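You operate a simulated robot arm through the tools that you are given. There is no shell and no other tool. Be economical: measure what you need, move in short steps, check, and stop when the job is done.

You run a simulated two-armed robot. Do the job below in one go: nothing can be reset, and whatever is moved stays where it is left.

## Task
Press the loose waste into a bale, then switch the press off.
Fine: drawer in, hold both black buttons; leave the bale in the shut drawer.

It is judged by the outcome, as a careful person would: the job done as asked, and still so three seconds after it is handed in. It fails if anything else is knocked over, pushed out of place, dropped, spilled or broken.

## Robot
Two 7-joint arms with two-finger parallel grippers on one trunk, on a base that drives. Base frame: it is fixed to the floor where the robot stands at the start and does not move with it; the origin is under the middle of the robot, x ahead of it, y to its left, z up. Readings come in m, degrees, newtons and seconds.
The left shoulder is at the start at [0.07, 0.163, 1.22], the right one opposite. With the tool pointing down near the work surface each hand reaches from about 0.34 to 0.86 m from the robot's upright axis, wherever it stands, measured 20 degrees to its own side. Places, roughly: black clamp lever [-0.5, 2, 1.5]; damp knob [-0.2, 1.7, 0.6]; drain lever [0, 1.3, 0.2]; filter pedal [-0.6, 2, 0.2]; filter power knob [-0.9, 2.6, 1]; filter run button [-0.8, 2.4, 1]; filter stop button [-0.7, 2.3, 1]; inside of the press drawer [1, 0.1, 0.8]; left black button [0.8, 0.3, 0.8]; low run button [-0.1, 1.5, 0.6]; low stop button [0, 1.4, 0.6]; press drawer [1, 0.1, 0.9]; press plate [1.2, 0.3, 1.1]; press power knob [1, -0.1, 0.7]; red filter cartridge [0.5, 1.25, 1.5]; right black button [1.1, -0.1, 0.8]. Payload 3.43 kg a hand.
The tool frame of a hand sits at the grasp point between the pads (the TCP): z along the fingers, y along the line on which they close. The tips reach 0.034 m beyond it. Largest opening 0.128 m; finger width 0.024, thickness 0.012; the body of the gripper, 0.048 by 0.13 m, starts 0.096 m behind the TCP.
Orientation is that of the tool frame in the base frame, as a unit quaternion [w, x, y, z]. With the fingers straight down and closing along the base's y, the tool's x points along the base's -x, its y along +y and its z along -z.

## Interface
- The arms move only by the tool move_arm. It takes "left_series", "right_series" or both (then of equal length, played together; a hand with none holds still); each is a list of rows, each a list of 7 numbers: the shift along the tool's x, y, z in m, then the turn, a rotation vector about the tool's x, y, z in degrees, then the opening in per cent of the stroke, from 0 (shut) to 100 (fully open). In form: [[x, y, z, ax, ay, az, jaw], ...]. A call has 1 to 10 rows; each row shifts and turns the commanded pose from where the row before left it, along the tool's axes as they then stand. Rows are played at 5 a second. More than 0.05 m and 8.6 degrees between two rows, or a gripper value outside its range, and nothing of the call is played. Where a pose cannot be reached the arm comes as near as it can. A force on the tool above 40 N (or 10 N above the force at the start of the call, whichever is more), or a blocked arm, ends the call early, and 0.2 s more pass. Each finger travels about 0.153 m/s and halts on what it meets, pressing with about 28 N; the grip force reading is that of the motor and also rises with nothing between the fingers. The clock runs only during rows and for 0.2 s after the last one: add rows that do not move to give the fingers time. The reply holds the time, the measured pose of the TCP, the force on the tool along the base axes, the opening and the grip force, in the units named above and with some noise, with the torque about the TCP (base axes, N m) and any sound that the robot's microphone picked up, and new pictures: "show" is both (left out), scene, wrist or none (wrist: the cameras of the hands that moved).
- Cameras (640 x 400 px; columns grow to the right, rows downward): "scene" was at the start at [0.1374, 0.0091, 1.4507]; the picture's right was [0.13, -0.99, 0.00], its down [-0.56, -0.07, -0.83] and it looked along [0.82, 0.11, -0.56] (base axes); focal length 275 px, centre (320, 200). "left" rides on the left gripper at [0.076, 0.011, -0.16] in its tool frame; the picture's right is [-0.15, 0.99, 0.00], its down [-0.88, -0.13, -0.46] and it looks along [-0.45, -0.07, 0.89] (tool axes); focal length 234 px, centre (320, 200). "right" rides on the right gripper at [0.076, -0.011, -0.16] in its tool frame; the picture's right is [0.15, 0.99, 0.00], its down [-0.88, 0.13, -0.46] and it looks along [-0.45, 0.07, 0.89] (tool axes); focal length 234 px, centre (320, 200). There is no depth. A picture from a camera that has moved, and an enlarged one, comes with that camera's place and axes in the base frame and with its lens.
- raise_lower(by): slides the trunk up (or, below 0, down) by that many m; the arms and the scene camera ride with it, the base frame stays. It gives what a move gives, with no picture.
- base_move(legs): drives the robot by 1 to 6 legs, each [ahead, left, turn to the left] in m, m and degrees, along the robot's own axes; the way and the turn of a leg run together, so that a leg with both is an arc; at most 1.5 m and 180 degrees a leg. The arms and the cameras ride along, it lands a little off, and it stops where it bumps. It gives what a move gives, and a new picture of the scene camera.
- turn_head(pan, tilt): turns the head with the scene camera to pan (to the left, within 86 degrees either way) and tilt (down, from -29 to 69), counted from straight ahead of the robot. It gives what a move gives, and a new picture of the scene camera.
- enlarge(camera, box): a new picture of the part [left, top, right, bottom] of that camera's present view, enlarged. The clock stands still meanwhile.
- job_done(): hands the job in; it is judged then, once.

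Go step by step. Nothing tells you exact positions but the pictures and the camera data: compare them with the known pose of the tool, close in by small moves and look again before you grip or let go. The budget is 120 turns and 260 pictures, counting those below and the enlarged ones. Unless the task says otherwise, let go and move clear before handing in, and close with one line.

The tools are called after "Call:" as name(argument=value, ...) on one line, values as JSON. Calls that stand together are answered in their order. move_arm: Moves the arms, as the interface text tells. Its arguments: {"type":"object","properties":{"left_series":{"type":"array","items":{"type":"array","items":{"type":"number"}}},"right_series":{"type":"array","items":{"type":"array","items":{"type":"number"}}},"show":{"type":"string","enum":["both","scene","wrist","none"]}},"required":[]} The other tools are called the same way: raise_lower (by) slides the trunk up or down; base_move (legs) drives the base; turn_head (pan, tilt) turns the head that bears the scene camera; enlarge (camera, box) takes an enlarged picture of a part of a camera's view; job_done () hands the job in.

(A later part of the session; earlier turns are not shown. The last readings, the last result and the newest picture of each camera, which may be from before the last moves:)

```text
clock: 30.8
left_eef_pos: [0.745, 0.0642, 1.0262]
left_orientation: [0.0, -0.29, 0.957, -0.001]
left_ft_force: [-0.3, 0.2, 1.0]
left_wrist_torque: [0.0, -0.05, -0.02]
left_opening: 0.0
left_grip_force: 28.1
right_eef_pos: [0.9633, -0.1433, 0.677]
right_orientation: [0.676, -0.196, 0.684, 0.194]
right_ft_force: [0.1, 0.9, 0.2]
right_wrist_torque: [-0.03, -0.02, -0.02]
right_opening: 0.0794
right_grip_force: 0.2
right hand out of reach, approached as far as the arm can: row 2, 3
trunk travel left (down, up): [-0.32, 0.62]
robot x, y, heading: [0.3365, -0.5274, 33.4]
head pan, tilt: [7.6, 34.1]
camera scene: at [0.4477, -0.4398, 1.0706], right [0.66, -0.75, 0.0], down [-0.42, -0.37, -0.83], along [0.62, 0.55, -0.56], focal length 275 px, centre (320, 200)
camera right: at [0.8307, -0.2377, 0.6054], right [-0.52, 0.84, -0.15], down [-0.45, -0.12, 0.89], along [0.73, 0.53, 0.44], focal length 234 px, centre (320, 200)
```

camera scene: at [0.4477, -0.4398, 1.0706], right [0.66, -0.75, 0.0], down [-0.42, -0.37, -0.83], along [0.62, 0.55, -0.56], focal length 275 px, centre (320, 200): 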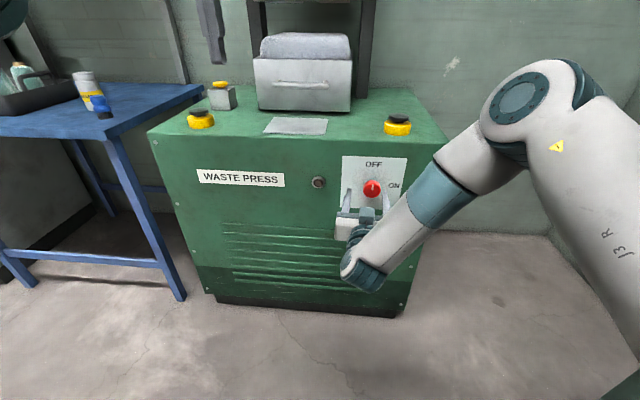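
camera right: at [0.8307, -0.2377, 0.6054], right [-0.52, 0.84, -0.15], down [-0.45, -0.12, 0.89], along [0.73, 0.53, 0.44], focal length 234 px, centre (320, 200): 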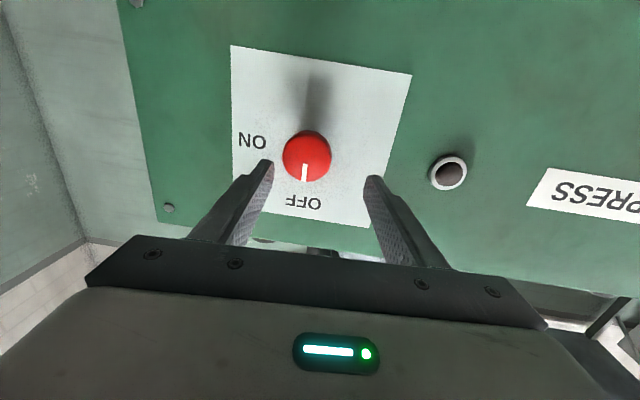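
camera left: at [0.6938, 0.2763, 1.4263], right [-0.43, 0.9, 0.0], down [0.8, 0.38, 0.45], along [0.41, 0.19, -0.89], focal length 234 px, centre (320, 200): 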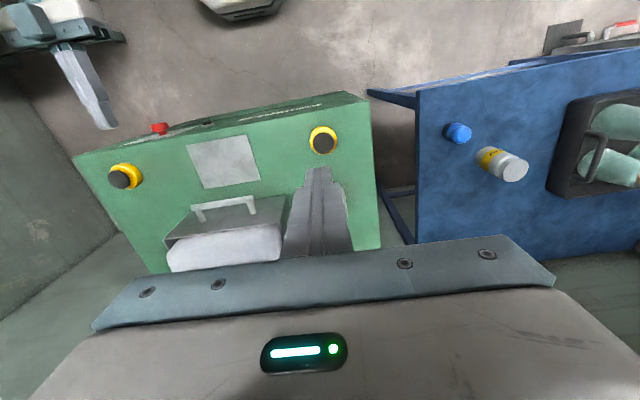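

Call:
move_arm(right_series=[[0, 0, -0.03, 0, 0, 0, 62], [0, 0, -0.03, 0, 0, 0, 62], [0.003, -0.01, -0.02, 0, 0, 0, 62]], show="none")

Call:
base_move(legs=[[0.08, 0, 0]])

Call:
move_arm(right_series=[[0, 0, 0, 0, 0, 0, 62]], show="wrist")

```text
clock: 31.6
left_eef_pos: [0.7448, 0.0648, 1.027]
left_orientation: [-0.002, -0.29, 0.957, -0.001]
left_ft_force: [-0.2, -0.2, 0.4]
left_wrist_torque: [0.0, 0.02, 0.02]
left_opening: 0.0001
left_grip_force: 28.5
right_eef_pos: [0.899, -0.1956, 0.6767]
right_orientation: [0.676, -0.197, 0.682, 0.197]
right_ft_force: [0.6, 0.6, 0.0]
right_wrist_torque: [-0.02, 0.01, -0.01]
right_opening: 0.0794
right_grip_force: 0.1
trunk travel left (down, up): [-0.32, 0.62]
robot x, y, heading: [0.3399, -0.5215, 33.4]
head pan, tilt: [7.6, 34.1]
```

```text
clock: 32.6
left_eef_pos: [0.8124, 0.1088, 1.0255]
left_orientation: [-0.002, -0.289, 0.957, 0.0]
left_ft_force: [-0.2, 0.3, -0.2]
left_wrist_torque: [-0.03, 0.0, -0.01]
left_opening: 0.0
left_grip_force: 28.3
right_eef_pos: [0.9663, -0.151, 0.6743]
right_orientation: [0.676, -0.197, 0.682, 0.197]
right_ft_force: [1.3, 0.7, 0.4]
right_wrist_torque: [-0.02, -0.04, 0.0]
right_opening: 0.0794
right_grip_force: 0.2
trunk travel left (down, up): [-0.32, 0.62]
robot x, y, heading: [0.4042, -0.4786, 33.6]
head pan, tilt: [7.6, 34.1]
camera scene: at [0.5144, -0.3956, 1.0705], right [0.66, -0.75, 0.0], down [-0.42, -0.37, -0.83], along [0.62, 0.54, -0.56], focal length 275 px, centre (320, 200)
```

scene: 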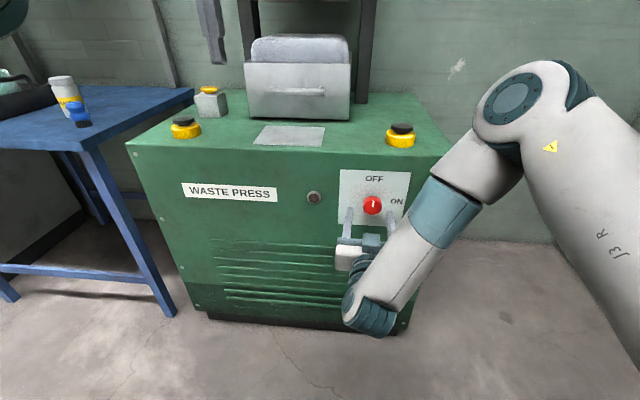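

```text
clock: 33.0
left_eef_pos: [0.8093, 0.1082, 1.0265]
left_orientation: [-0.001, -0.289, 0.957, 0.0]
left_ft_force: [-0.2, -0.1, 0.3]
left_wrist_torque: [-0.01, 0.0, 0.0]
left_opening: 0.0002
left_grip_force: 28.1
right_eef_pos: [0.9639, -0.1506, 0.6771]
right_orientation: [0.677, -0.196, 0.682, 0.196]
right_ft_force: [1.4, 0.4, -0.4]
right_wrist_torque: [-0.01, -0.03, 0.01]
right_opening: 0.0795
right_grip_force: 0.0
trunk travel left (down, up): [-0.32, 0.62]
robot x, y, heading: [0.4066, -0.4795, 33.5]
head pan, tilt: [7.6, 34.1]
camera right: at [0.8337, -0.2456, 0.6025], right [-0.53, 0.84, -0.15], down [-0.45, -0.13, 0.88], along [0.72, 0.53, 0.44], focal length 234 px, centre (320, 200)
```

right: 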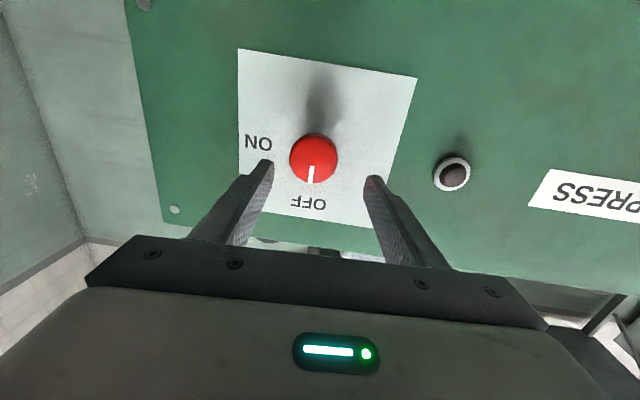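

Call:
move_arm(right_series=[[0.005, -0.004, 0.015, 0, 0, 0, 62], [0.004, -0.003, 0.015, 0, 0, 0, 62]], show="wrist")

```text
clock: 33.6
left_eef_pos: [0.8095, 0.1087, 1.0249]
left_orientation: [-0.001, -0.289, 0.957, 0.0]
left_ft_force: [-0.2, -1.0, -0.4]
left_wrist_torque: [0.0, -0.02, 0.0]
left_opening: 0.0
left_grip_force: 28.1
right_eef_pos: [0.9922, -0.1392, 0.6698]
right_orientation: [0.676, -0.195, 0.683, 0.194]
right_ft_force: [-0.5, -0.5, 0.0]
right_wrist_torque: [0.04, 0.02, 0.03]
right_opening: 0.0794
right_grip_force: 0.1
right hand out of reach, approached as far as the arm can: row 2
trunk travel left (down, up): [-0.32, 0.62]
robot x, y, heading: [0.405, -0.4789, 33.8]
head pan, tilt: [7.6, 34.1]
camera right: at [0.8598, -0.2322, 0.5965], right [-0.52, 0.84, -0.15], down [-0.45, -0.12, 0.89], along [0.73, 0.53, 0.44], focal length 234 px, centre (320, 200)
```

right: 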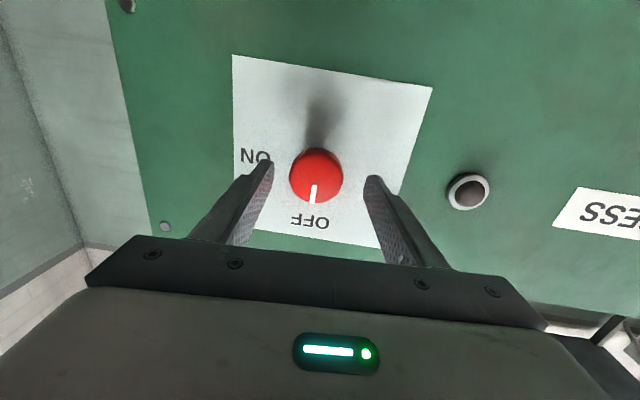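

Call:
move_arm(right_series=[[0, 0, -0.03, 0, 0, 0, 62], [0, 0, -0.03, 0, 0, 0, 62]], show="none")

Call:
base_move(legs=[[0, -0.07, 0]])

Call:
move_arm(right_series=[[0, 0.035, 0, 0, 0, 0, 62], [0, 0.035, 0, 0, 0, 0, 62]], show="wrist")

```text
clock: 34.2
left_eef_pos: [0.8101, 0.1078, 1.0266]
left_orientation: [-0.001, -0.289, 0.957, 0.0]
left_ft_force: [0.5, -0.6, -0.8]
left_wrist_torque: [0.0, -0.01, 0.0]
left_opening: 0.0001
left_grip_force: 27.6
right_eef_pos: [0.9419, -0.1715, 0.6713]
right_orientation: [0.677, -0.196, 0.682, 0.196]
right_ft_force: [0.4, 0.0, -0.2]
right_wrist_torque: [0.03, 0.01, 0.01]
right_opening: 0.0796
right_grip_force: 0.1
trunk travel left (down, up): [-0.32, 0.62]
robot x, y, heading: [0.4052, -0.4808, 33.5]
head pan, tilt: [7.6, 34.1]
```

```text
clock: 35.2
left_eef_pos: [0.8502, 0.0488, 1.027]
left_orientation: [-0.001, -0.289, 0.957, 0.0]
left_ft_force: [-0.2, -0.7, 0.6]
left_wrist_torque: [0.03, 0.05, 0.03]
left_opening: 0.0
left_grip_force: 27.2
right_eef_pos: [0.9815, -0.2308, 0.6704]
right_orientation: [0.676, -0.196, 0.682, 0.197]
right_ft_force: [-0.7, -0.7, 0.1]
right_wrist_torque: [-0.01, 0.01, 0.02]
right_opening: 0.0795
right_grip_force: 0.1
trunk travel left (down, up): [-0.32, 0.62]
robot x, y, heading: [0.4474, -0.5366, 33.6]
head pan, tilt: [7.6, 34.1]
camera scene: at [0.5527, -0.4553, 1.0707], right [0.66, -0.75, 0.0], down [-0.42, -0.37, -0.83], along [0.62, 0.55, -0.56], focal length 275 px, centre (320, 200)
```

scene: 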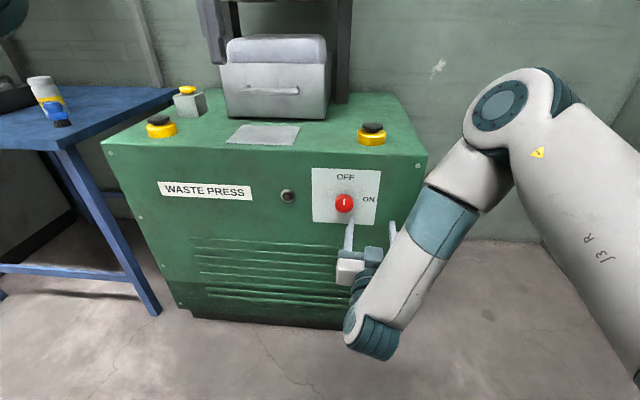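

```text
clock: 35.8
left_eef_pos: [0.8483, 0.0498, 1.0261]
left_orientation: [-0.001, -0.289, 0.957, 0.0]
left_ft_force: [-0.2, 0.6, -0.2]
left_wrist_torque: [-0.01, -0.01, -0.01]
left_opening: 0.0001
left_grip_force: 27.6
right_eef_pos: [0.9434, -0.1681, 0.6718]
right_orientation: [0.677, -0.197, 0.682, 0.196]
right_ft_force: [-0.4, -0.2, 0.3]
right_wrist_torque: [0.02, 0.01, -0.02]
right_opening: 0.0795
right_grip_force: 0.0
trunk travel left (down, up): [-0.32, 0.62]
robot x, y, heading: [0.4443, -0.5407, 33.5]
head pan, tilt: [7.6, 34.1]
camera right: at [0.8119, -0.2626, 0.5985], right [-0.53, 0.84, -0.14], down [-0.45, -0.13, 0.88], along [0.72, 0.53, 0.44], focal length 234 px, centre (320, 200)
```

right: 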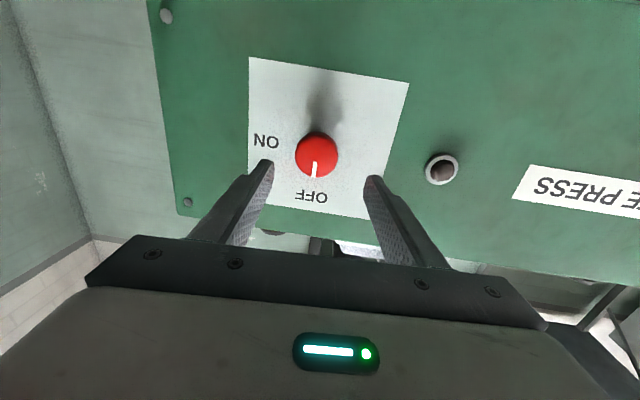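

Call:
move_arm(right_series=[[0.002, -0.002, 0.02, 0, 0, 0, 62], [0.002, -0.001, 0.02, 0, 0, 0, 62], [0, 0, 0.016, 0, 0, 0, 62], [0, 0, 0.014, 0, 0, 0, 62]])

```text
clock: 36.8
left_eef_pos: [0.8504, 0.049, 1.0271]
left_orientation: [0.0, -0.288, 0.958, -0.002]
left_ft_force: [0.2, 0.2, -0.1]
left_wrist_torque: [0.0, 0.03, 0.0]
left_opening: 0.0
left_grip_force: 27.7
right_eef_pos: [1.0035, -0.1357, 0.6651]
right_orientation: [0.676, -0.196, 0.682, 0.195]
right_ft_force: [0.0, -0.3, 0.0]
right_wrist_torque: [0.01, 0.0, 0.0]
right_opening: 0.0792
right_grip_force: 0.1
trunk travel left (down, up): [-0.32, 0.62]
robot x, y, heading: [0.4442, -0.5405, 33.8]
head pan, tilt: [7.6, 34.1]
camera scene: at [0.5522, -0.4543, 1.0707], right [0.66, -0.75, 0.0], down [-0.42, -0.37, -0.83], along [0.62, 0.54, -0.56], focal length 275 px, centre (320, 200)
camera right: at [0.872, -0.2297, 0.5919], right [-0.53, 0.84, -0.15], down [-0.45, -0.13, 0.88], along [0.72, 0.53, 0.44], focal length 234 px, centre (320, 200)
```

scene: 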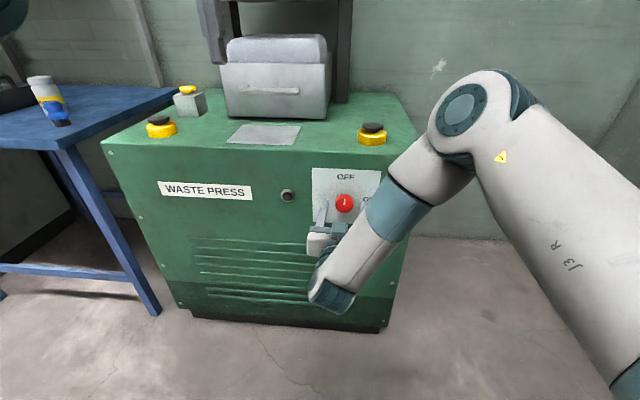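
right: 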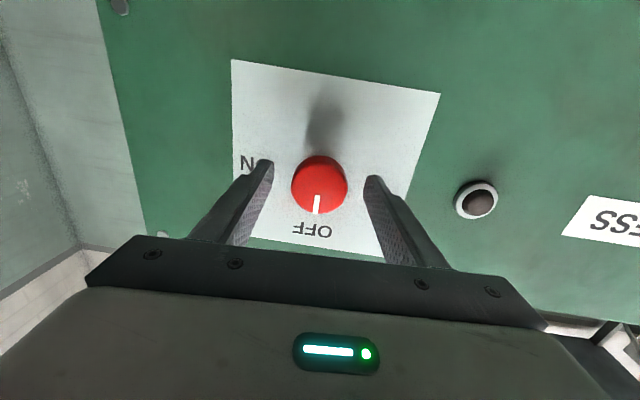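

The fingertips straddle the knob, overlapping it by roughly 15 mm. I close on it.

Call:
move_arm(right_series=[[-0.002, 0, 0.004, 0, 0, 0, 50], [0, 0, 0, 0, 0, 0, 20], [0, 0, 0, 0, 0, 0, 0], [0, 0, 0, 0, 0, 0, 0]])

```text
clock: 37.8
left_eef_pos: [0.8491, 0.0492, 1.0251]
left_orientation: [0.0, -0.288, 0.958, 0.0]
left_ft_force: [0.4, 0.3, 0.4]
left_wrist_torque: [-0.02, -0.02, -0.01]
left_opening: 0.0
left_grip_force: 28.1
right_eef_pos: [1.0076, -0.1325, 0.6678]
right_orientation: [0.677, -0.197, 0.681, 0.197]
right_ft_force: [-2.6, 7.0, 0.2]
right_wrist_torque: [0.02, -0.06, 0.37]
right_opening: 0.0473
right_grip_force: 44.8
trunk travel left (down, up): [-0.32, 0.62]
robot x, y, heading: [0.4452, -0.5391, 33.6]
head pan, tilt: [7.6, 34.1]
camera scene: at [0.5518, -0.4537, 1.0707], right [0.66, -0.75, 0.0], down [-0.42, -0.37, -0.83], along [0.62, 0.54, -0.56], focal length 275 px, centre (320, 200)
camera right: at [0.8757, -0.2271, 0.5942], right [-0.53, 0.84, -0.15], down [-0.45, -0.13, 0.88], along [0.72, 0.53, 0.44], focal length 234 px, centre (320, 200)
```

scene: 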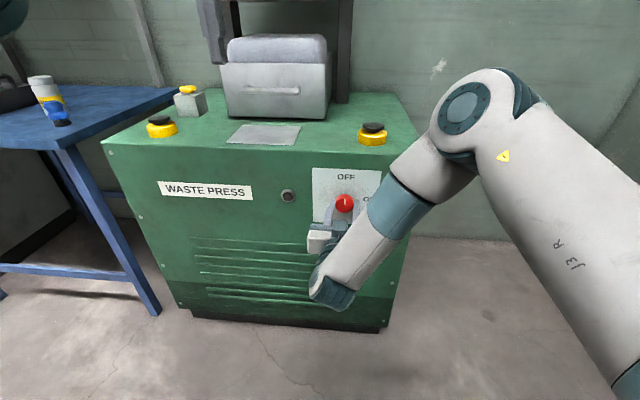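
right: 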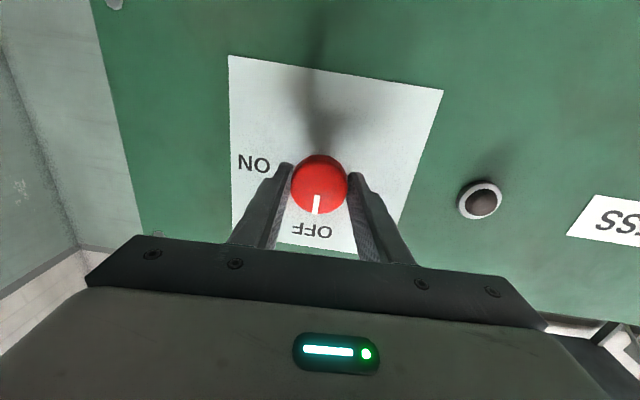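

Firm grip on the knob. Now I turn it clockwise (about +z) toward ON.

Call:
move_arm(right_series=[[0, 0.001, 0, 0, 0, 6, 0], [0, 0, 0, 0, 0, 8, 0], [0, 0, 0, 0, 0, 8, 0], [0, 0, 0, 0, 0, 8, 0]])

```text
clock: 38.8
left_eef_pos: [0.85, 0.0506, 1.0261]
left_orientation: [-0.001, -0.289, 0.957, 0.0]
left_ft_force: [0.5, 0.4, -0.4]
left_wrist_torque: [0.01, 0.01, 0.0]
left_opening: 0.0
left_grip_force: 28.0
right_eef_pos: [1.0068, -0.1325, 0.6689]
right_orientation: [0.602, -0.014, 0.709, 0.365]
right_ft_force: [-5.6, 14.4, 3.8]
right_wrist_torque: [-0.53, 0.71, 0.8]
right_opening: 0.0473
right_grip_force: 44.6
trunk travel left (down, up): [-0.32, 0.62]
robot x, y, heading: [0.442, -0.5381, 33.6]
head pan, tilt: [7.6, 34.1]
camera scene: at [0.5514, -0.4532, 1.0707], right [0.66, -0.75, 0.0], down [-0.42, -0.37, -0.83], along [0.62, 0.54, -0.56], focal length 275 px, centre (320, 200)
camera right: at [0.8542, -0.193, 0.599], right [-0.49, 0.79, 0.37], down [-0.2, -0.52, 0.83], along [0.84, 0.33, 0.42], focal length 234 px, centre (320, 200)
```

scene: 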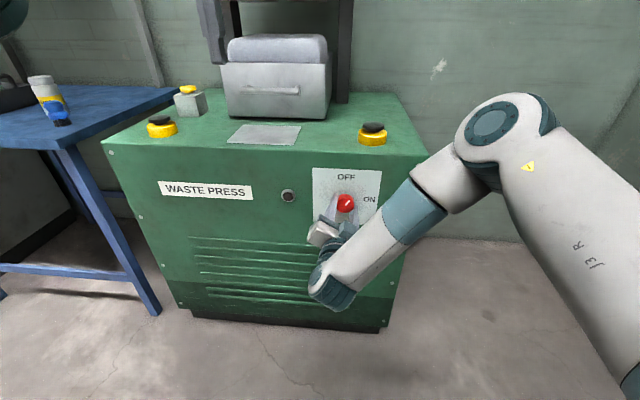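
right: 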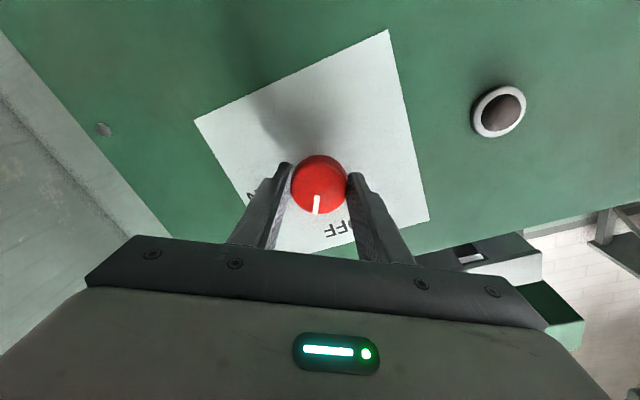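

Call:
move_arm(right_series=[[0.001, 0.002, 0, 0, 0, 8, 0], [0, 0, 0, 0, 0, 8, 0], [0, 0, 0, 0, 0, 8, 0], [0, 0, 0, 0, 0, 8, 0], [0, 0, 0, 0, 0, 8, 0], [0, 0, 0, 0, 0, 8, 0], [0, 0, 0, 0, 0, 8, 0], [0, 0, 0, 0, 0, 4, 0]])

```text
clock: 40.6
left_eef_pos: [0.8476, 0.0497, 1.0263]
left_orientation: [0.0, -0.289, 0.957, 0.0]
left_ft_force: [-0.2, -0.5, -0.5]
left_wrist_torque: [0.03, -0.01, 0.01]
left_opening: 0.0003
left_grip_force: 28.3
right_eef_pos: [1.0074, -0.13, 0.6701]
right_orientation: [0.34, 0.343, 0.62, 0.618]
right_ft_force: [-0.2, 10.4, 13.0]
right_wrist_torque: [-0.12, 0.08, 0.05]
right_opening: 0.0475
right_grip_force: 45.0
trunk travel left (down, up): [-0.32, 0.62]
robot x, y, heading: [0.4454, -0.5358, 33.5]
head pan, tilt: [7.6, 34.1]
camera scene: at [0.5511, -0.4542, 1.0709], right [0.66, -0.75, 0.0], down [-0.42, -0.37, -0.83], along [0.62, 0.54, -0.56], focal length 275 px, centre (320, 200)
camera right: at [0.829, -0.151, 0.6604], right [-0.07, 0.12, 0.99], down [0.08, -0.99, 0.13], along [0.99, 0.09, 0.06], focal length 234 px, centre (320, 200)
```

scene: 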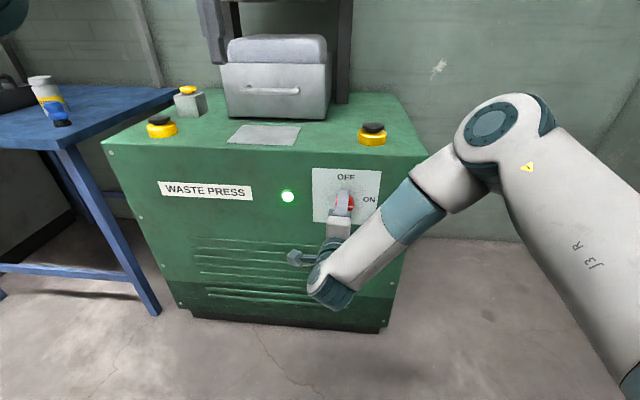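
right: 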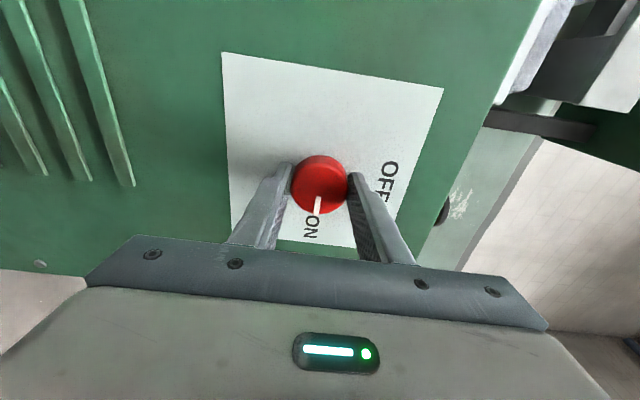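

The lamp is green: power is ON. I release the knob, back away, and undo the hand's roll.

Call:
move_arm(right_series=[[0, 0, 0, 0, 0, 0, 40], [0, 0, 0, 0, 0, 0, 65], [0, 0, -0.03, 0, 0, 0, 65], [0, 0, -0.04, 0, 0, 0, 65], [0, 0, -0.02, 0, 0, -8.5, 30], [0, 0, 0, 0, 0, -8.5, 0], [0, 0, 0, 0, 0, -8.5, 0], [0, 0, 0, 0, 0, -8.5, 0], [0, 0, 0, 0, 0, -8.5, 0], [0, 0, 0, 0, 0, -8.5, 0]], show="scene")

Call:
move_arm(right_series=[[0, 0, 0, 0, 0, -8.5, 0], [0, 0, 0, 0, 0, -8.5, 0], [0, 0, 0, 0, 0, -8.5, 0], [0, 0, 0, 0, 0, -8.5, 0], [0, 0, 0, 0, 0, -5, 0]], show="none")

Call:
base_move(legs=[[-0.15, 0.25, 0]])

```text
clock: 42.8
left_eef_pos: [0.8496, 0.0494, 1.0266]
left_orientation: [-0.001, -0.289, 0.957, 0.0]
left_ft_force: [-0.7, -0.1, -0.5]
left_wrist_torque: [0.03, 0.01, -0.04]
left_opening: 0.0
left_grip_force: 28.0
right_eef_pos: [0.9304, -0.1787, 0.6681]
right_orientation: [0.573, 0.042, 0.708, 0.41]
right_ft_force: [-0.1, 0.5, 0.4]
right_wrist_torque: [0.0, -0.01, 0.02]
right_opening: 0.0
right_grip_force: 28.2
trunk travel left (down, up): [-0.32, 0.62]
robot x, y, heading: [0.4439, -0.5389, 33.7]
head pan, tilt: [7.6, 34.1]
camera scene: at [0.5519, -0.4543, 1.0707], right [0.66, -0.75, 0.0], down [-0.42, -0.37, -0.83], along [0.62, 0.54, -0.56], focal length 275 px, centre (320, 200)
```

scene: 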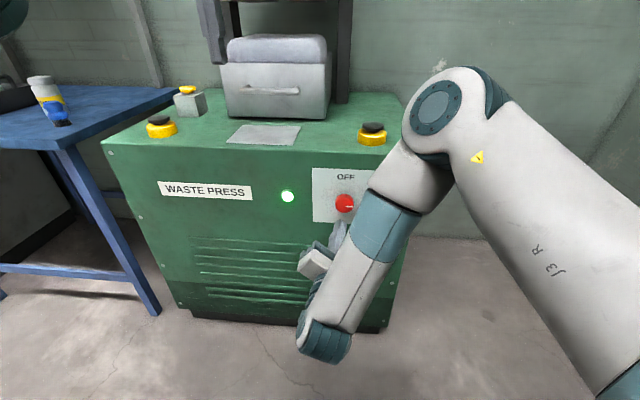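

```text
clock: 44.0
left_eef_pos: [0.8489, 0.0491, 1.0258]
left_orientation: [-0.001, -0.288, 0.958, -0.001]
left_ft_force: [-1.0, 0.8, 0.3]
left_wrist_torque: [0.03, 0.02, 0.05]
left_opening: 0.0
left_grip_force: 27.5
right_eef_pos: [0.9303, -0.179, 0.6689]
right_orientation: [0.677, -0.196, 0.682, 0.194]
right_ft_force: [0.1, 0.3, 0.1]
right_wrist_torque: [0.02, 0.0, 0.04]
right_opening: 0.0001
right_grip_force: 28.4
trunk travel left (down, up): [-0.32, 0.62]
robot x, y, heading: [0.4404, -0.5403, 33.8]
head pan, tilt: [7.6, 34.1]
```

```text
clock: 46.0
left_eef_pos: [0.5819, 0.177, 1.0267]
left_orientation: [0.0, -0.29, 0.957, 0.001]
left_ft_force: [0.7, 0.4, -0.3]
left_wrist_torque: [-0.07, -0.03, 0.01]
left_opening: 0.0
left_grip_force: 27.3
right_eef_pos: [0.6636, -0.0511, 0.6697]
right_orientation: [0.677, -0.196, 0.682, 0.195]
right_ft_force: [-0.4, 1.0, 0.4]
right_wrist_torque: [-0.01, 0.02, -0.01]
right_opening: 0.0003
right_grip_force: 28.4
trunk travel left (down, up): [-0.32, 0.62]
robot x, y, heading: [0.1789, -0.4106, 33.7]
head pan, tilt: [7.6, 34.1]
camera scene: at [0.2857, -0.3262, 1.0708], right [0.66, -0.75, 0.0], down [-0.42, -0.37, -0.83], along [0.62, 0.55, -0.56], focal length 275 px, centre (320, 200)
```

scene: 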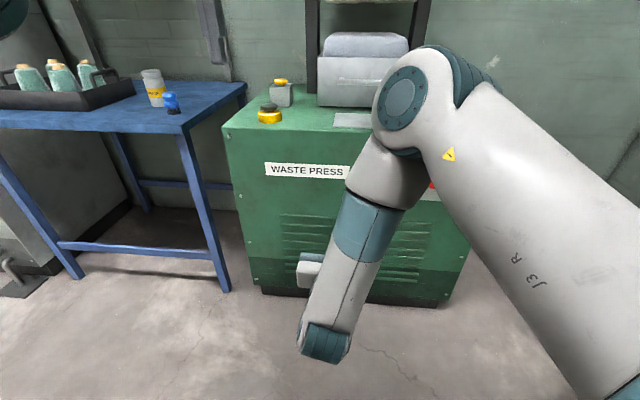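

Call:
raise_lower(by=0.3)

Call:
move_arm(right_series=[[0, -0.03, 0, 0, 8.5, 0, 0], [0, -0.03, 0, 0, 8.5, 0, 0], [0, -0.03, 0, 0, 8.5, 0, 0], [0, -0.03, 0, 0, 8.5, 0, 0], [0, -0.03, 0, 0, 8.5, 0, 0], [0, -0.03, 0, 0, 8.5, 0, 0], [0, -0.03, 0, 0, 8.5, 0, 0], [0, -0.03, 0, 0, 8.5, 0, 0], [0, -0.03, 0, 0, 8.5, 0, 0], [0, -0.02, 0, 0, 8.5, 0, 0]], show="scene")

```text
clock: 49.0
left_eef_pos: [0.5826, 0.1782, 1.3258]
left_orientation: [-0.002, -0.289, 0.957, 0.0]
left_ft_force: [-0.4, -0.8, -0.6]
left_wrist_torque: [-0.02, -0.02, 0.02]
left_opening: 0.0002
left_grip_force: 27.7
right_eef_pos: [0.6631, -0.0503, 0.9688]
right_orientation: [0.677, -0.197, 0.682, 0.196]
right_ft_force: [-0.8, 0.5, 1.0]
right_wrist_torque: [-0.02, -0.01, 0.01]
right_opening: 0.0001
right_grip_force: 28.2
trunk travel left (down, up): [-0.62, 0.32]
robot x, y, heading: [0.1742, -0.4121, 33.6]
head pan, tilt: [7.6, 34.1]
```

```text
clock: 51.2
left_eef_pos: [0.5824, 0.1777, 1.3263]
left_orientation: [-0.001, -0.29, 0.957, 0.0]
left_ft_force: [0.2, 0.3, -0.4]
left_wrist_torque: [0.0, -0.01, -0.02]
left_opening: 0.0
left_grip_force: 28.6
right_eef_pos: [0.8204, -0.2941, 0.9687]
right_orientation: [0.036, -0.278, 0.96, 0.013]
right_ft_force: [0.5, 0.6, -1.1]
right_wrist_torque: [0.01, 0.07, -0.03]
right_opening: 0.0003
right_grip_force: 27.7
trunk travel left (down, up): [-0.62, 0.32]
robot x, y, heading: [0.1762, -0.4105, 33.6]
head pan, tilt: [7.6, 34.1]
camera scene: at [0.2876, -0.3264, 1.3706], right [0.66, -0.75, 0.0], down [-0.42, -0.37, -0.83], along [0.62, 0.55, -0.56], focal length 275 px, centre (320, 200)
```

scene: 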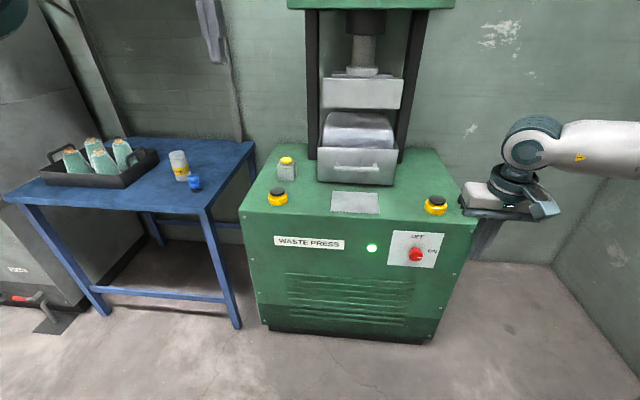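

Posture is good: both hands are laterally in line with their buttons. I drive in 0.24 m.

Call:
base_move(legs=[[0.24, 0, 0]])

Call:
move_arm(right_series=[[0, 0, 0, 0, 4.5, 0, 0], [0, 0, 0, 0, 0, 0, 0], [0, 0, 0, 0, 0, 0, 0], [0, 0, 0, 0, 0, 0, 0], [0, 0, 0, 0, 0, 0, 0], [0, 0, 0, 0, 0, 0, 0], [0, 0, 0, 0, 0, 0, 0], [0, 0, 0, 0, 0, 0, 0]], left_series=[[0, 0, 0.04, 0, 0, 0, 0], [0, 0, 0.05, 0, 0, 0, 0], [0, 0, 0.05, 0, 0, 0, 0], [0, 0, 0.05, 0, 0, 0, 0], [0, 0, 0.05, 0, 0, 0, 0], [0, 0, 0.05, 0, 0, 0, 0], [0, 0, 0.05, 0, 0, 0, 0], [0, 0, 0.02, 0, 0, 0, 0]])

```text
clock: 53.0
left_eef_pos: [0.782, 0.3092, 1.3267]
left_orientation: [-0.001, -0.288, 0.958, 0.0]
left_ft_force: [-0.2, -0.3, -0.2]
left_wrist_torque: [0.0, -0.04, 0.02]
left_opening: 0.0
left_grip_force: 27.9
right_eef_pos: [1.0183, -0.1631, 0.9688]
right_orientation: [0.038, -0.277, 0.96, 0.012]
right_ft_force: [-0.1, -0.7, 0.2]
right_wrist_torque: [0.02, 0.03, 0.0]
right_opening: 0.0
right_grip_force: 27.4
trunk travel left (down, up): [-0.62, 0.32]
robot x, y, heading: [0.3809, -0.2756, 33.5]
head pan, tilt: [7.6, 34.1]
camera scene: at [0.4857, -0.1946, 1.3708], right [0.66, -0.75, 0.0], down [-0.42, -0.37, -0.83], along [0.62, 0.54, -0.56], focal length 275 px, centre (320, 200)
```

scene: 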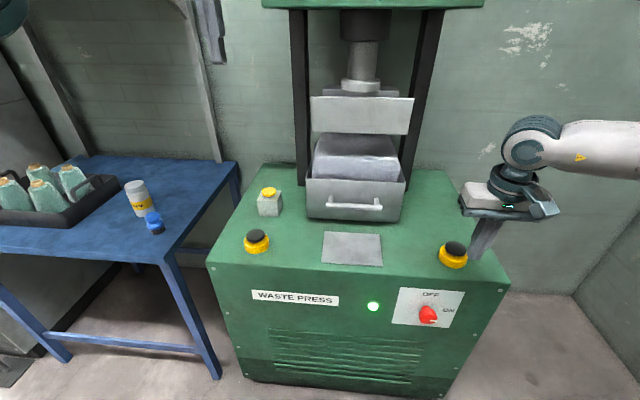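

```text
clock: 54.8
left_eef_pos: [0.7822, 0.3088, 0.9667]
left_orientation: [-0.001, -0.288, 0.958, 0.0]
left_ft_force: [-0.1, 0.8, -0.4]
left_wrist_torque: [0.02, -0.02, -0.02]
left_opening: 0.0001
left_grip_force: 27.4
right_eef_pos: [1.0181, -0.1638, 0.9696]
right_orientation: [0.001, -0.276, 0.961, 0.0]
right_ft_force: [-0.1, -0.3, -0.1]
right_wrist_torque: [-0.01, 0.0, 0.0]
right_opening: 0.0
right_grip_force: 27.7
trunk travel left (down, up): [-0.62, 0.32]
robot x, y, heading: [0.3799, -0.2799, 33.4]
head pan, tilt: [7.6, 34.1]
camera scene: at [0.4861, -0.1944, 1.3708], right [0.66, -0.75, 0.0], down [-0.42, -0.37, -0.83], along [0.62, 0.54, -0.56], focal length 275 px, centre (320, 200)
camera right: at [0.9584, -0.214, 1.1295], right [-0.65, 0.76, 0.0], down [0.68, 0.58, 0.46], along [0.35, 0.3, -0.89], focal length 234 px, centre (320, 200)
camera left: at [0.7137, 0.2756, 1.1269], right [-0.42, 0.91, 0.0], down [0.81, 0.38, 0.46], along [0.41, 0.19, -0.89], focal length 234 px, centre (320, 200)
```

scene: 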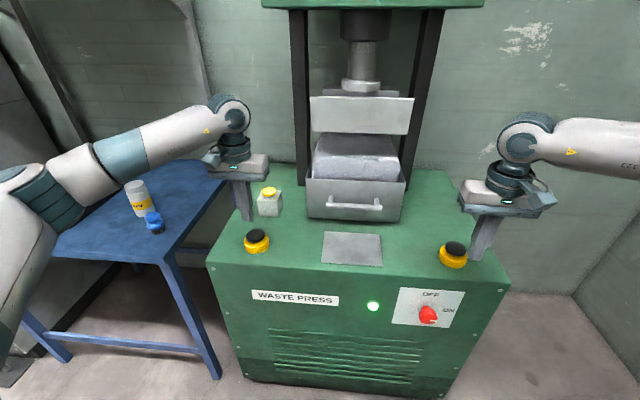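
right: 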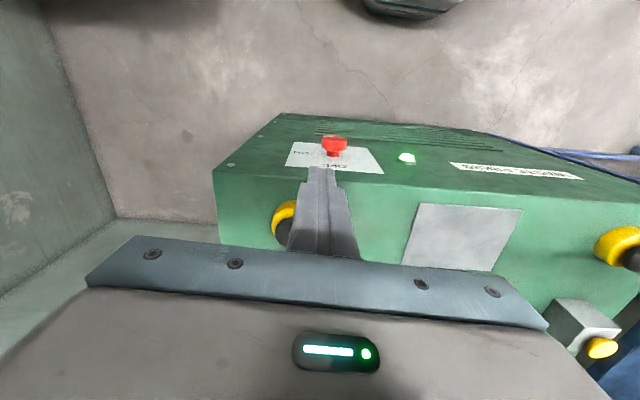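
left: 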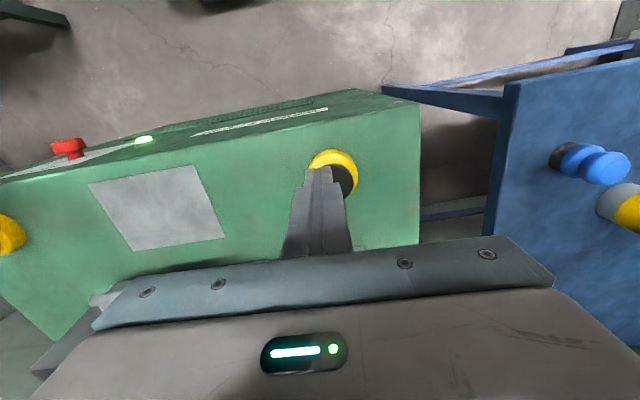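

Estimates: left cap near (0.808, 0.343), right cap near (1.137, -0.118), tops around z 0.845. I move both hands above them and check.

Call:
move_arm(right_series=[[-0.04, -0.008, 0, 0, 0, 0, 0], [-0.045, -0.008, 0, 0, 0, 0, 0], [-0.04, -0.008, 0, 0, 0, 0, 0], [0, 0, 0.03, 0, 0, 0, 0]], left_series=[[-0.02, 0.005, 0, 0, 0, 0, 0], [-0.02, 0.005, 0, 0, 0, 0, 0], [0, 0, 0, 0, 0, 0, 0], [0, 0, 0.03, 0, 0, 0, 0]])

Call:
enlarge(camera="scene", box=[200, 180, 320, 270])

Call:
enlarge(camera="scene", box=[400, 180, 520, 270])

```text
clock: 55.8
left_eef_pos: [0.812, 0.3396, 0.9367]
left_orientation: [-0.001, -0.288, 0.958, 0.001]
left_ft_force: [-0.2, 0.0, 0.5]
left_wrist_torque: [-0.01, 0.03, -0.01]
left_opening: 0.0
left_grip_force: 27.8
right_eef_pos: [1.1382, -0.1181, 0.9378]
right_orientation: [-0.001, -0.276, 0.961, 0.0]
right_ft_force: [0.4, -0.5, 0.0]
right_wrist_torque: [-0.01, 0.03, -0.02]
right_opening: 0.0003
right_grip_force: 28.0
trunk travel left (down, up): [-0.62, 0.32]
robot x, y, heading: [0.3777, -0.2747, 33.7]
head pan, tilt: [7.6, 34.1]
camera scene: at [0.4876, -0.1941, 1.3706], right [0.66, -0.75, 0.0], down [-0.42, -0.37, -0.83], along [0.62, 0.54, -0.56], focal length 275 px, centre (320, 200)
camera right: at [1.0785, -0.167, 1.0989], right [-0.65, 0.76, 0.0], down [0.68, 0.58, 0.46], along [0.35, 0.3, -0.89], focal length 234 px, centre (320, 200)
camera left: at [0.7438, 0.3064, 1.0956], right [-0.42, 0.91, 0.0], down [0.81, 0.38, 0.45], along [0.41, 0.19, -0.89], focal length 234 px, centre (320, 200)
```

scene: 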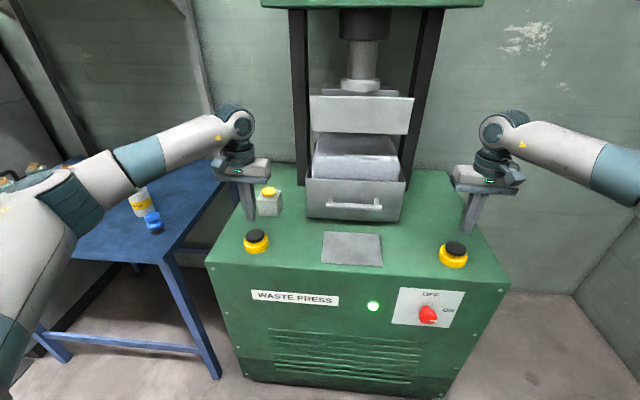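
right: 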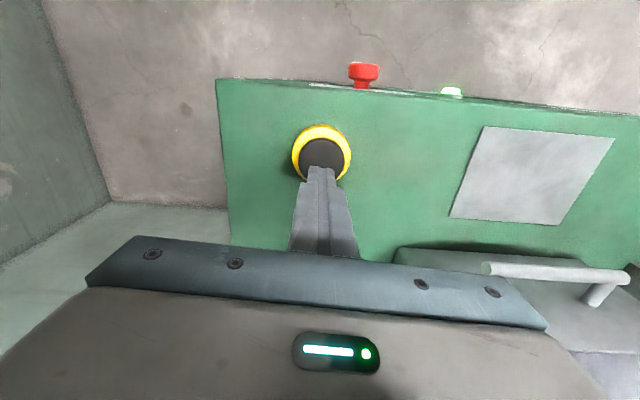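
left: 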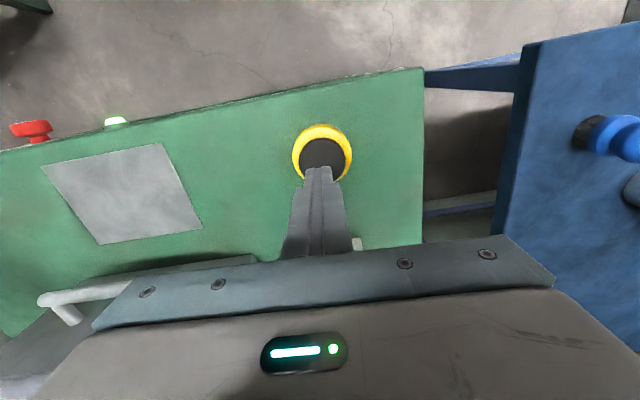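

```text
4.44 times, centred on (260, 225) of scene
camera zoom: at [0.4876, -0.1941, 1.3706], right [0.66, -0.75, 0.0], down [-0.42, -0.37, -0.83], along [0.62, 0.54, -0.56], focal length 1221 px, centre (587, 89)
```

zoom: 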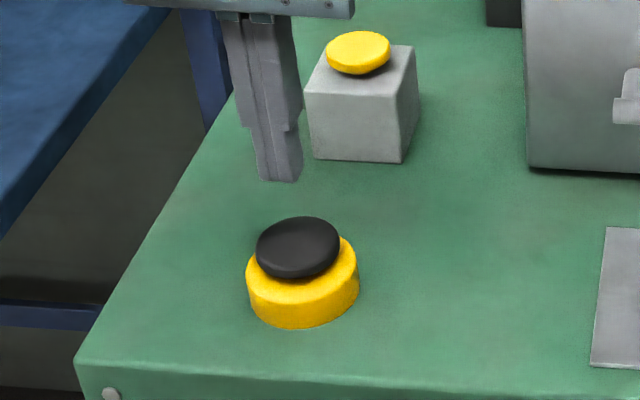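

```text
4.44 times, centred on (460, 225) of scene
camera zoom: at [0.4876, -0.1941, 1.3706], right [0.66, -0.75, 0.0], down [-0.42, -0.37, -0.83], along [0.62, 0.54, -0.56], focal length 1221 px, centre (-302, 89)
```

zoom: 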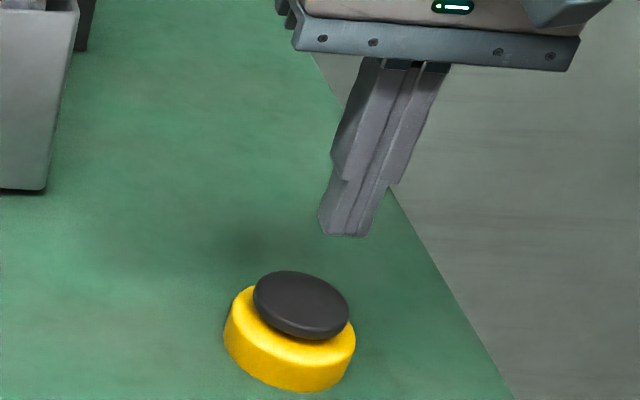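

Both hands are right above their caps. I lower both together in small steps until contact.

Call:
move_arm(right_series=[[0.002, 0.001, 0.025, 0, 0, 0, 0], [0, 0, 0.015, 0, 0, 0, 0], [0, 0, 0.006, 0, 0, 0, 0], [0, 0, 0.005, 0, 0, 0, 0]], left_series=[[0.001, 0, 0.025, 0, 0, 0, 0], [0, 0, 0.015, 0, 0, 0, 0], [0, 0, 0.006, 0, 0, 0, 0], [0, 0, 0.005, 0, 0, 0, 0]], show="scene")

Call:
enlarge(camera="scene", box=[200, 180, 520, 280])

```text
clock: 56.8
left_eef_pos: [0.8087, 0.3383, 0.8847]
left_orientation: [-0.001, -0.289, 0.957, 0.0]
left_ft_force: [0.6, 0.1, -0.3]
left_wrist_torque: [0.0, -0.01, 0.02]
left_opening: 0.0
left_grip_force: 28.4
right_eef_pos: [1.1352, -0.1197, 0.8895]
right_orientation: [0.001, -0.277, 0.961, 0.001]
right_ft_force: [-0.3, -0.4, -0.2]
right_wrist_torque: [-0.03, 0.01, -0.03]
right_opening: 0.0
right_grip_force: 28.1
trunk travel left (down, up): [-0.62, 0.32]
robot x, y, heading: [0.3789, -0.2786, 33.6]
head pan, tilt: [7.6, 34.1]
camera scene: at [0.4865, -0.1941, 1.3706], right [0.66, -0.75, 0.0], down [-0.42, -0.37, -0.83], along [0.62, 0.54, -0.56], focal length 275 px, centre (320, 200)
```

scene: 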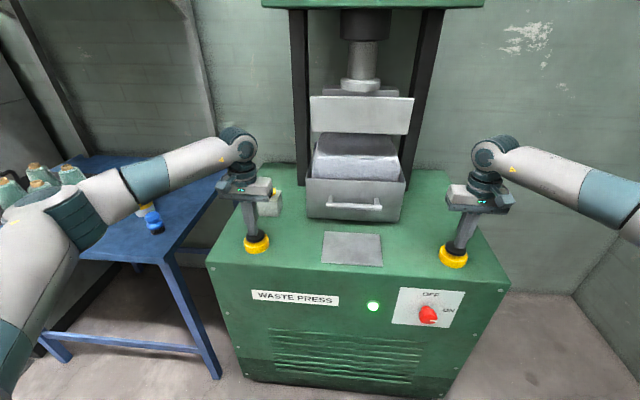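

```text
2.00 times, centred on (360, 230) of scene
camera zoom: at [0.4865, -0.1941, 1.3706], right [0.66, -0.75, 0.0], down [-0.42, -0.37, -0.83], along [0.62, 0.54, -0.56], focal length 549 px, centre (240, 140)
```

zoom: 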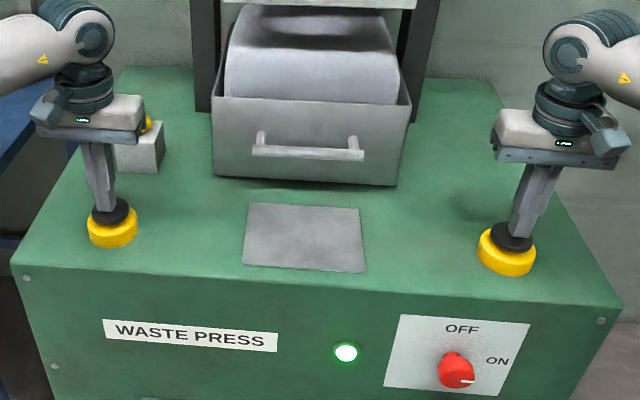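

Call:
move_arm(right_series=[[0, 0, 0.006, 0, 0, 0, 0], [0, 0, 0.004, 0, 0, 0, 0], [0, 0, 0.004, 0, 0, 0, 0], [0, 0, 0.003, 0, 0, 0, 0]], left_series=[[0, 0, 0.003, 0, 0, 0, 0], [0, 0, 0.003, 0, 0, 0, 0], [0, 0, 0.003, 0, 0, 0, 0], [0, 0, 0.003, 0, 0, 0, 0]], show="scene")

```text
clock: 57.8
left_eef_pos: [0.8087, 0.3381, 0.8753]
left_orientation: [0.0, -0.288, 0.958, 0.0]
left_ft_force: [0.0, 0.2, 2.2]
left_wrist_torque: [0.02, -0.04, 0.03]
left_opening: 0.0001
left_grip_force: 28.5
right_eef_pos: [1.1341, -0.1188, 0.8727]
right_orientation: [0.001, -0.277, 0.961, 0.002]
right_ft_force: [2.1, 0.7, 4.1]
right_wrist_torque: [0.03, -0.09, -0.02]
right_opening: 0.0
right_grip_force: 27.6
trunk travel left (down, up): [-0.62, 0.32]
robot x, y, heading: [0.3792, -0.2803, 33.4]
head pan, tilt: [7.6, 34.1]
heard: click, click
camera scene: at [0.4855, -0.1948, 1.3709], right [0.66, -0.75, 0.0], down [-0.42, -0.37, -0.83], along [0.62, 0.54, -0.56], focal length 275 px, centre (320, 200)
```

scene: 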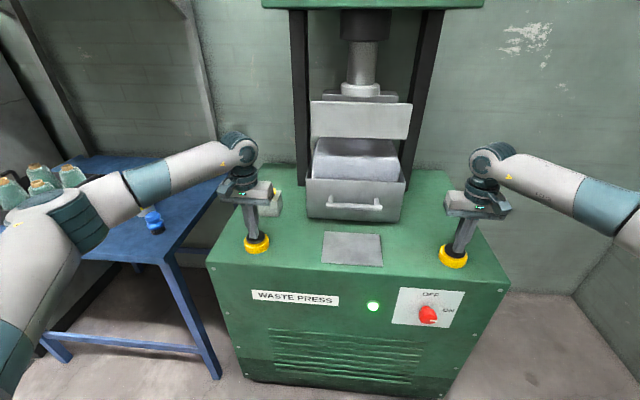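

Two clicks and the plate is starting down. I hold both buttons.

Call:
move_arm(right_series=[[0, 0, 0.001, 0, 0, 0, 0], [0, 0, 0, 0, 0, 0, 0], [0, 0, 0, 0, 0, 0, 0], [0, 0, 0, 0, 0, 0, 0], [0, 0, 0, 0, 0, 0, 0], [0, 0, 0, 0, 0, 0, 0], [0, 0, 0, 0, 0, 0, 0], [0, 0, 0, 0, 0, 0, 0], [0, 0, 0, 0, 0, 0, 0], [0, 0, 0, 0, 0, 0, 0]], left_series=[[0, 0, 0.002, 0, 0, 0, 0], [0, 0, 0, 0, 0, 0, 0], [0, 0, 0, 0, 0, 0, 0], [0, 0, 0, 0, 0, 0, 0], [0, 0, 0, 0, 0, 0, 0], [0, 0, 0, 0, 0, 0, 0], [0, 0, 0, 0, 0, 0, 0], [0, 0, 0, 0, 0, 0, 0], [0, 0, 0, 0, 0, 0, 0], [0, 0, 0, 0, 0, 0, 0]], show="scene")

```text
clock: 60.0
left_eef_pos: [0.809, 0.3389, 0.873]
left_orientation: [0.0, -0.288, 0.958, -0.001]
left_ft_force: [1.5, -0.4, 3.6]
left_wrist_torque: [0.05, -0.07, -0.02]
left_opening: 0.0
left_grip_force: 28.1
right_eef_pos: [1.1335, -0.119, 0.8715]
right_orientation: [0.002, -0.276, 0.961, 0.001]
right_ft_force: [6.5, 2.6, 14.2]
right_wrist_torque: [0.17, -0.33, -0.07]
right_opening: 0.0
right_grip_force: 27.4
trunk travel left (down, up): [-0.62, 0.32]
robot x, y, heading: [0.3829, -0.2805, 33.3]
head pan, tilt: [7.6, 34.1]
camera scene: at [0.4848, -0.1948, 1.3709], right [0.66, -0.75, 0.0], down [-0.42, -0.37, -0.83], along [0.62, 0.54, -0.56], focal length 275 px, centre (320, 200)
```

scene: 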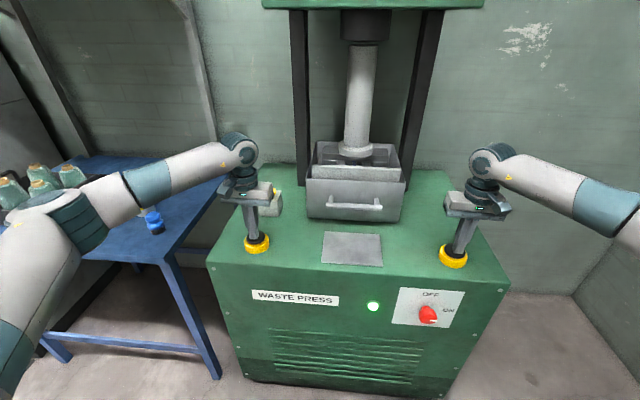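

The plate is going deep into the drawer. I keep holding until it stops.

Call:
move_arm(right_series=[[0, 0, 0, 0, 0, 0, 0], [0, 0, 0, 0, 0, 0, 0], [0, 0, 0, 0, 0, 0, 0], [0, 0, 0, 0, 0, 0, 0], [0, 0, 0, 0, 0, 0, 0], [0, 0, 0, 0, 0, 0, 0], [0, 0, 0, 0, 0, 0, 0], [0, 0, 0, 0, 0, 0, 0], [0, 0, 0, 0, 0, 0, 0], [0, 0, 0, 0, 0, 0, 0]], left_series=[[0, 0, 0, 0, 0, 0, 0], [0, 0, 0, 0, 0, 0, 0], [0, 0, 0, 0, 0, 0, 0], [0, 0, 0, 0, 0, 0, 0], [0, 0, 0, 0, 0, 0, 0], [0, 0, 0, 0, 0, 0, 0], [0, 0, 0, 0, 0, 0, 0], [0, 0, 0, 0, 0, 0, 0], [0, 0, 0, 0, 0, 0, 0], [0, 0, 0, 0, 0, 0, 0]], show="scene")

Call:
move_arm(right_series=[[0, 0, 0, 0, 0, 0, 0], [0, 0, 0, 0, 0, 0, 0], [0, 0, 0, 0, 0, 0, 0], [0, 0, 0, 0, 0, 0, 0], [0, 0, 0, 0, 0, 0, 0], [0, 0, 0, 0, 0, 0, 0], [0, 0, 0, 0, 0, 0, 0], [0, 0, 0, 0, 0, 0, 0], [0, 0, 0, 0, 0, 0, 0], [0, 0, 0, 0, 0, 0, 0]], left_series=[[0, 0, 0, 0, 0, 0, 0], [0, 0, 0, 0, 0, 0, 0], [0, 0, 0, 0, 0, 0, 0], [0, 0, 0, 0, 0, 0, 0], [0, 0, 0, 0, 0, 0, 0], [0, 0, 0, 0, 0, 0, 0], [0, 0, 0, 0, 0, 0, 0], [0, 0, 0, 0, 0, 0, 0], [0, 0, 0, 0, 0, 0, 0], [0, 0, 0, 0, 0, 0, 0]], show="scene")

```text
clock: 62.2
left_eef_pos: [0.8085, 0.338, 0.8727]
left_orientation: [-0.001, -0.288, 0.958, 0.0]
left_ft_force: [1.7, 0.1, 3.7]
left_wrist_torque: [0.01, -0.05, 0.01]
left_opening: 0.0002
left_grip_force: 28.1
right_eef_pos: [1.1326, -0.118, 0.8711]
right_orientation: [0.001, -0.277, 0.961, 0.002]
right_ft_force: [4.7, 1.7, 13.1]
right_wrist_torque: [0.16, -0.24, 0.0]
right_opening: 0.0001
right_grip_force: 28.2
trunk travel left (down, up): [-0.62, 0.32]
robot x, y, heading: [0.3802, -0.2792, 33.5]
head pan, tilt: [7.6, 34.1]
camera scene: at [0.4847, -0.1949, 1.3709], right [0.66, -0.75, 0.0], down [-0.42, -0.37, -0.83], along [0.62, 0.54, -0.56], focal length 275 px, centre (320, 200)
```

scene: 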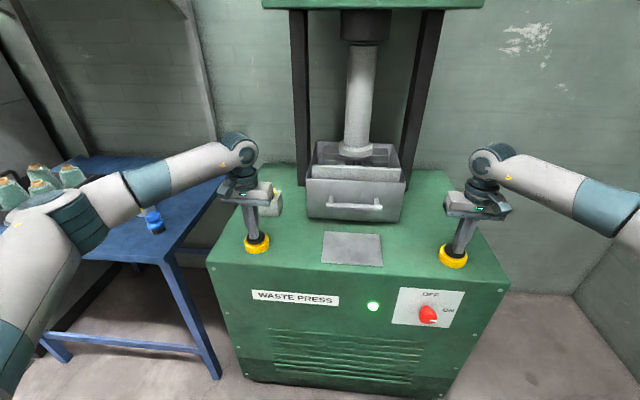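

```text
clock: 64.4
left_eef_pos: [0.8075, 0.3381, 0.8719]
left_orientation: [0.0, -0.289, 0.957, 0.0]
left_ft_force: [2.8, 0.2, 4.3]
left_wrist_torque: [0.04, -0.09, 0.02]
left_opening: 0.0001
left_grip_force: 28.3
right_eef_pos: [1.1339, -0.1187, 0.8707]
right_orientation: [0.002, -0.277, 0.961, 0.001]
right_ft_force: [3.1, 1.2, 13.7]
right_wrist_torque: [0.1, -0.24, 0.0]
right_opening: 0.0
right_grip_force: 28.1
trunk travel left (down, up): [-0.62, 0.32]
robot x, y, heading: [0.3765, -0.2766, 33.7]
head pan, tilt: [7.6, 34.1]
camera scene: at [0.4846, -0.1949, 1.3709], right [0.66, -0.75, 0.0], down [-0.42, -0.37, -0.83], along [0.62, 0.54, -0.56], focal length 275 px, centre (320, 200)
```

scene: 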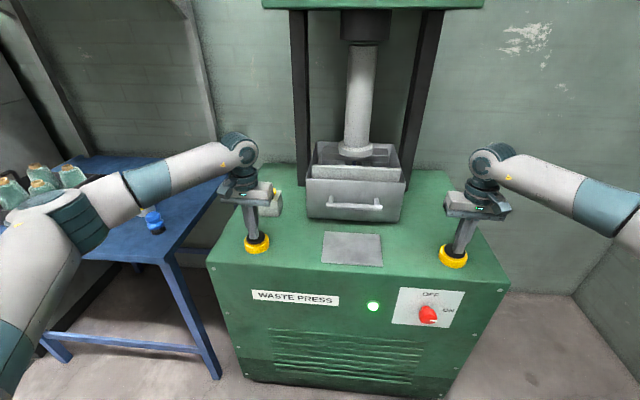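

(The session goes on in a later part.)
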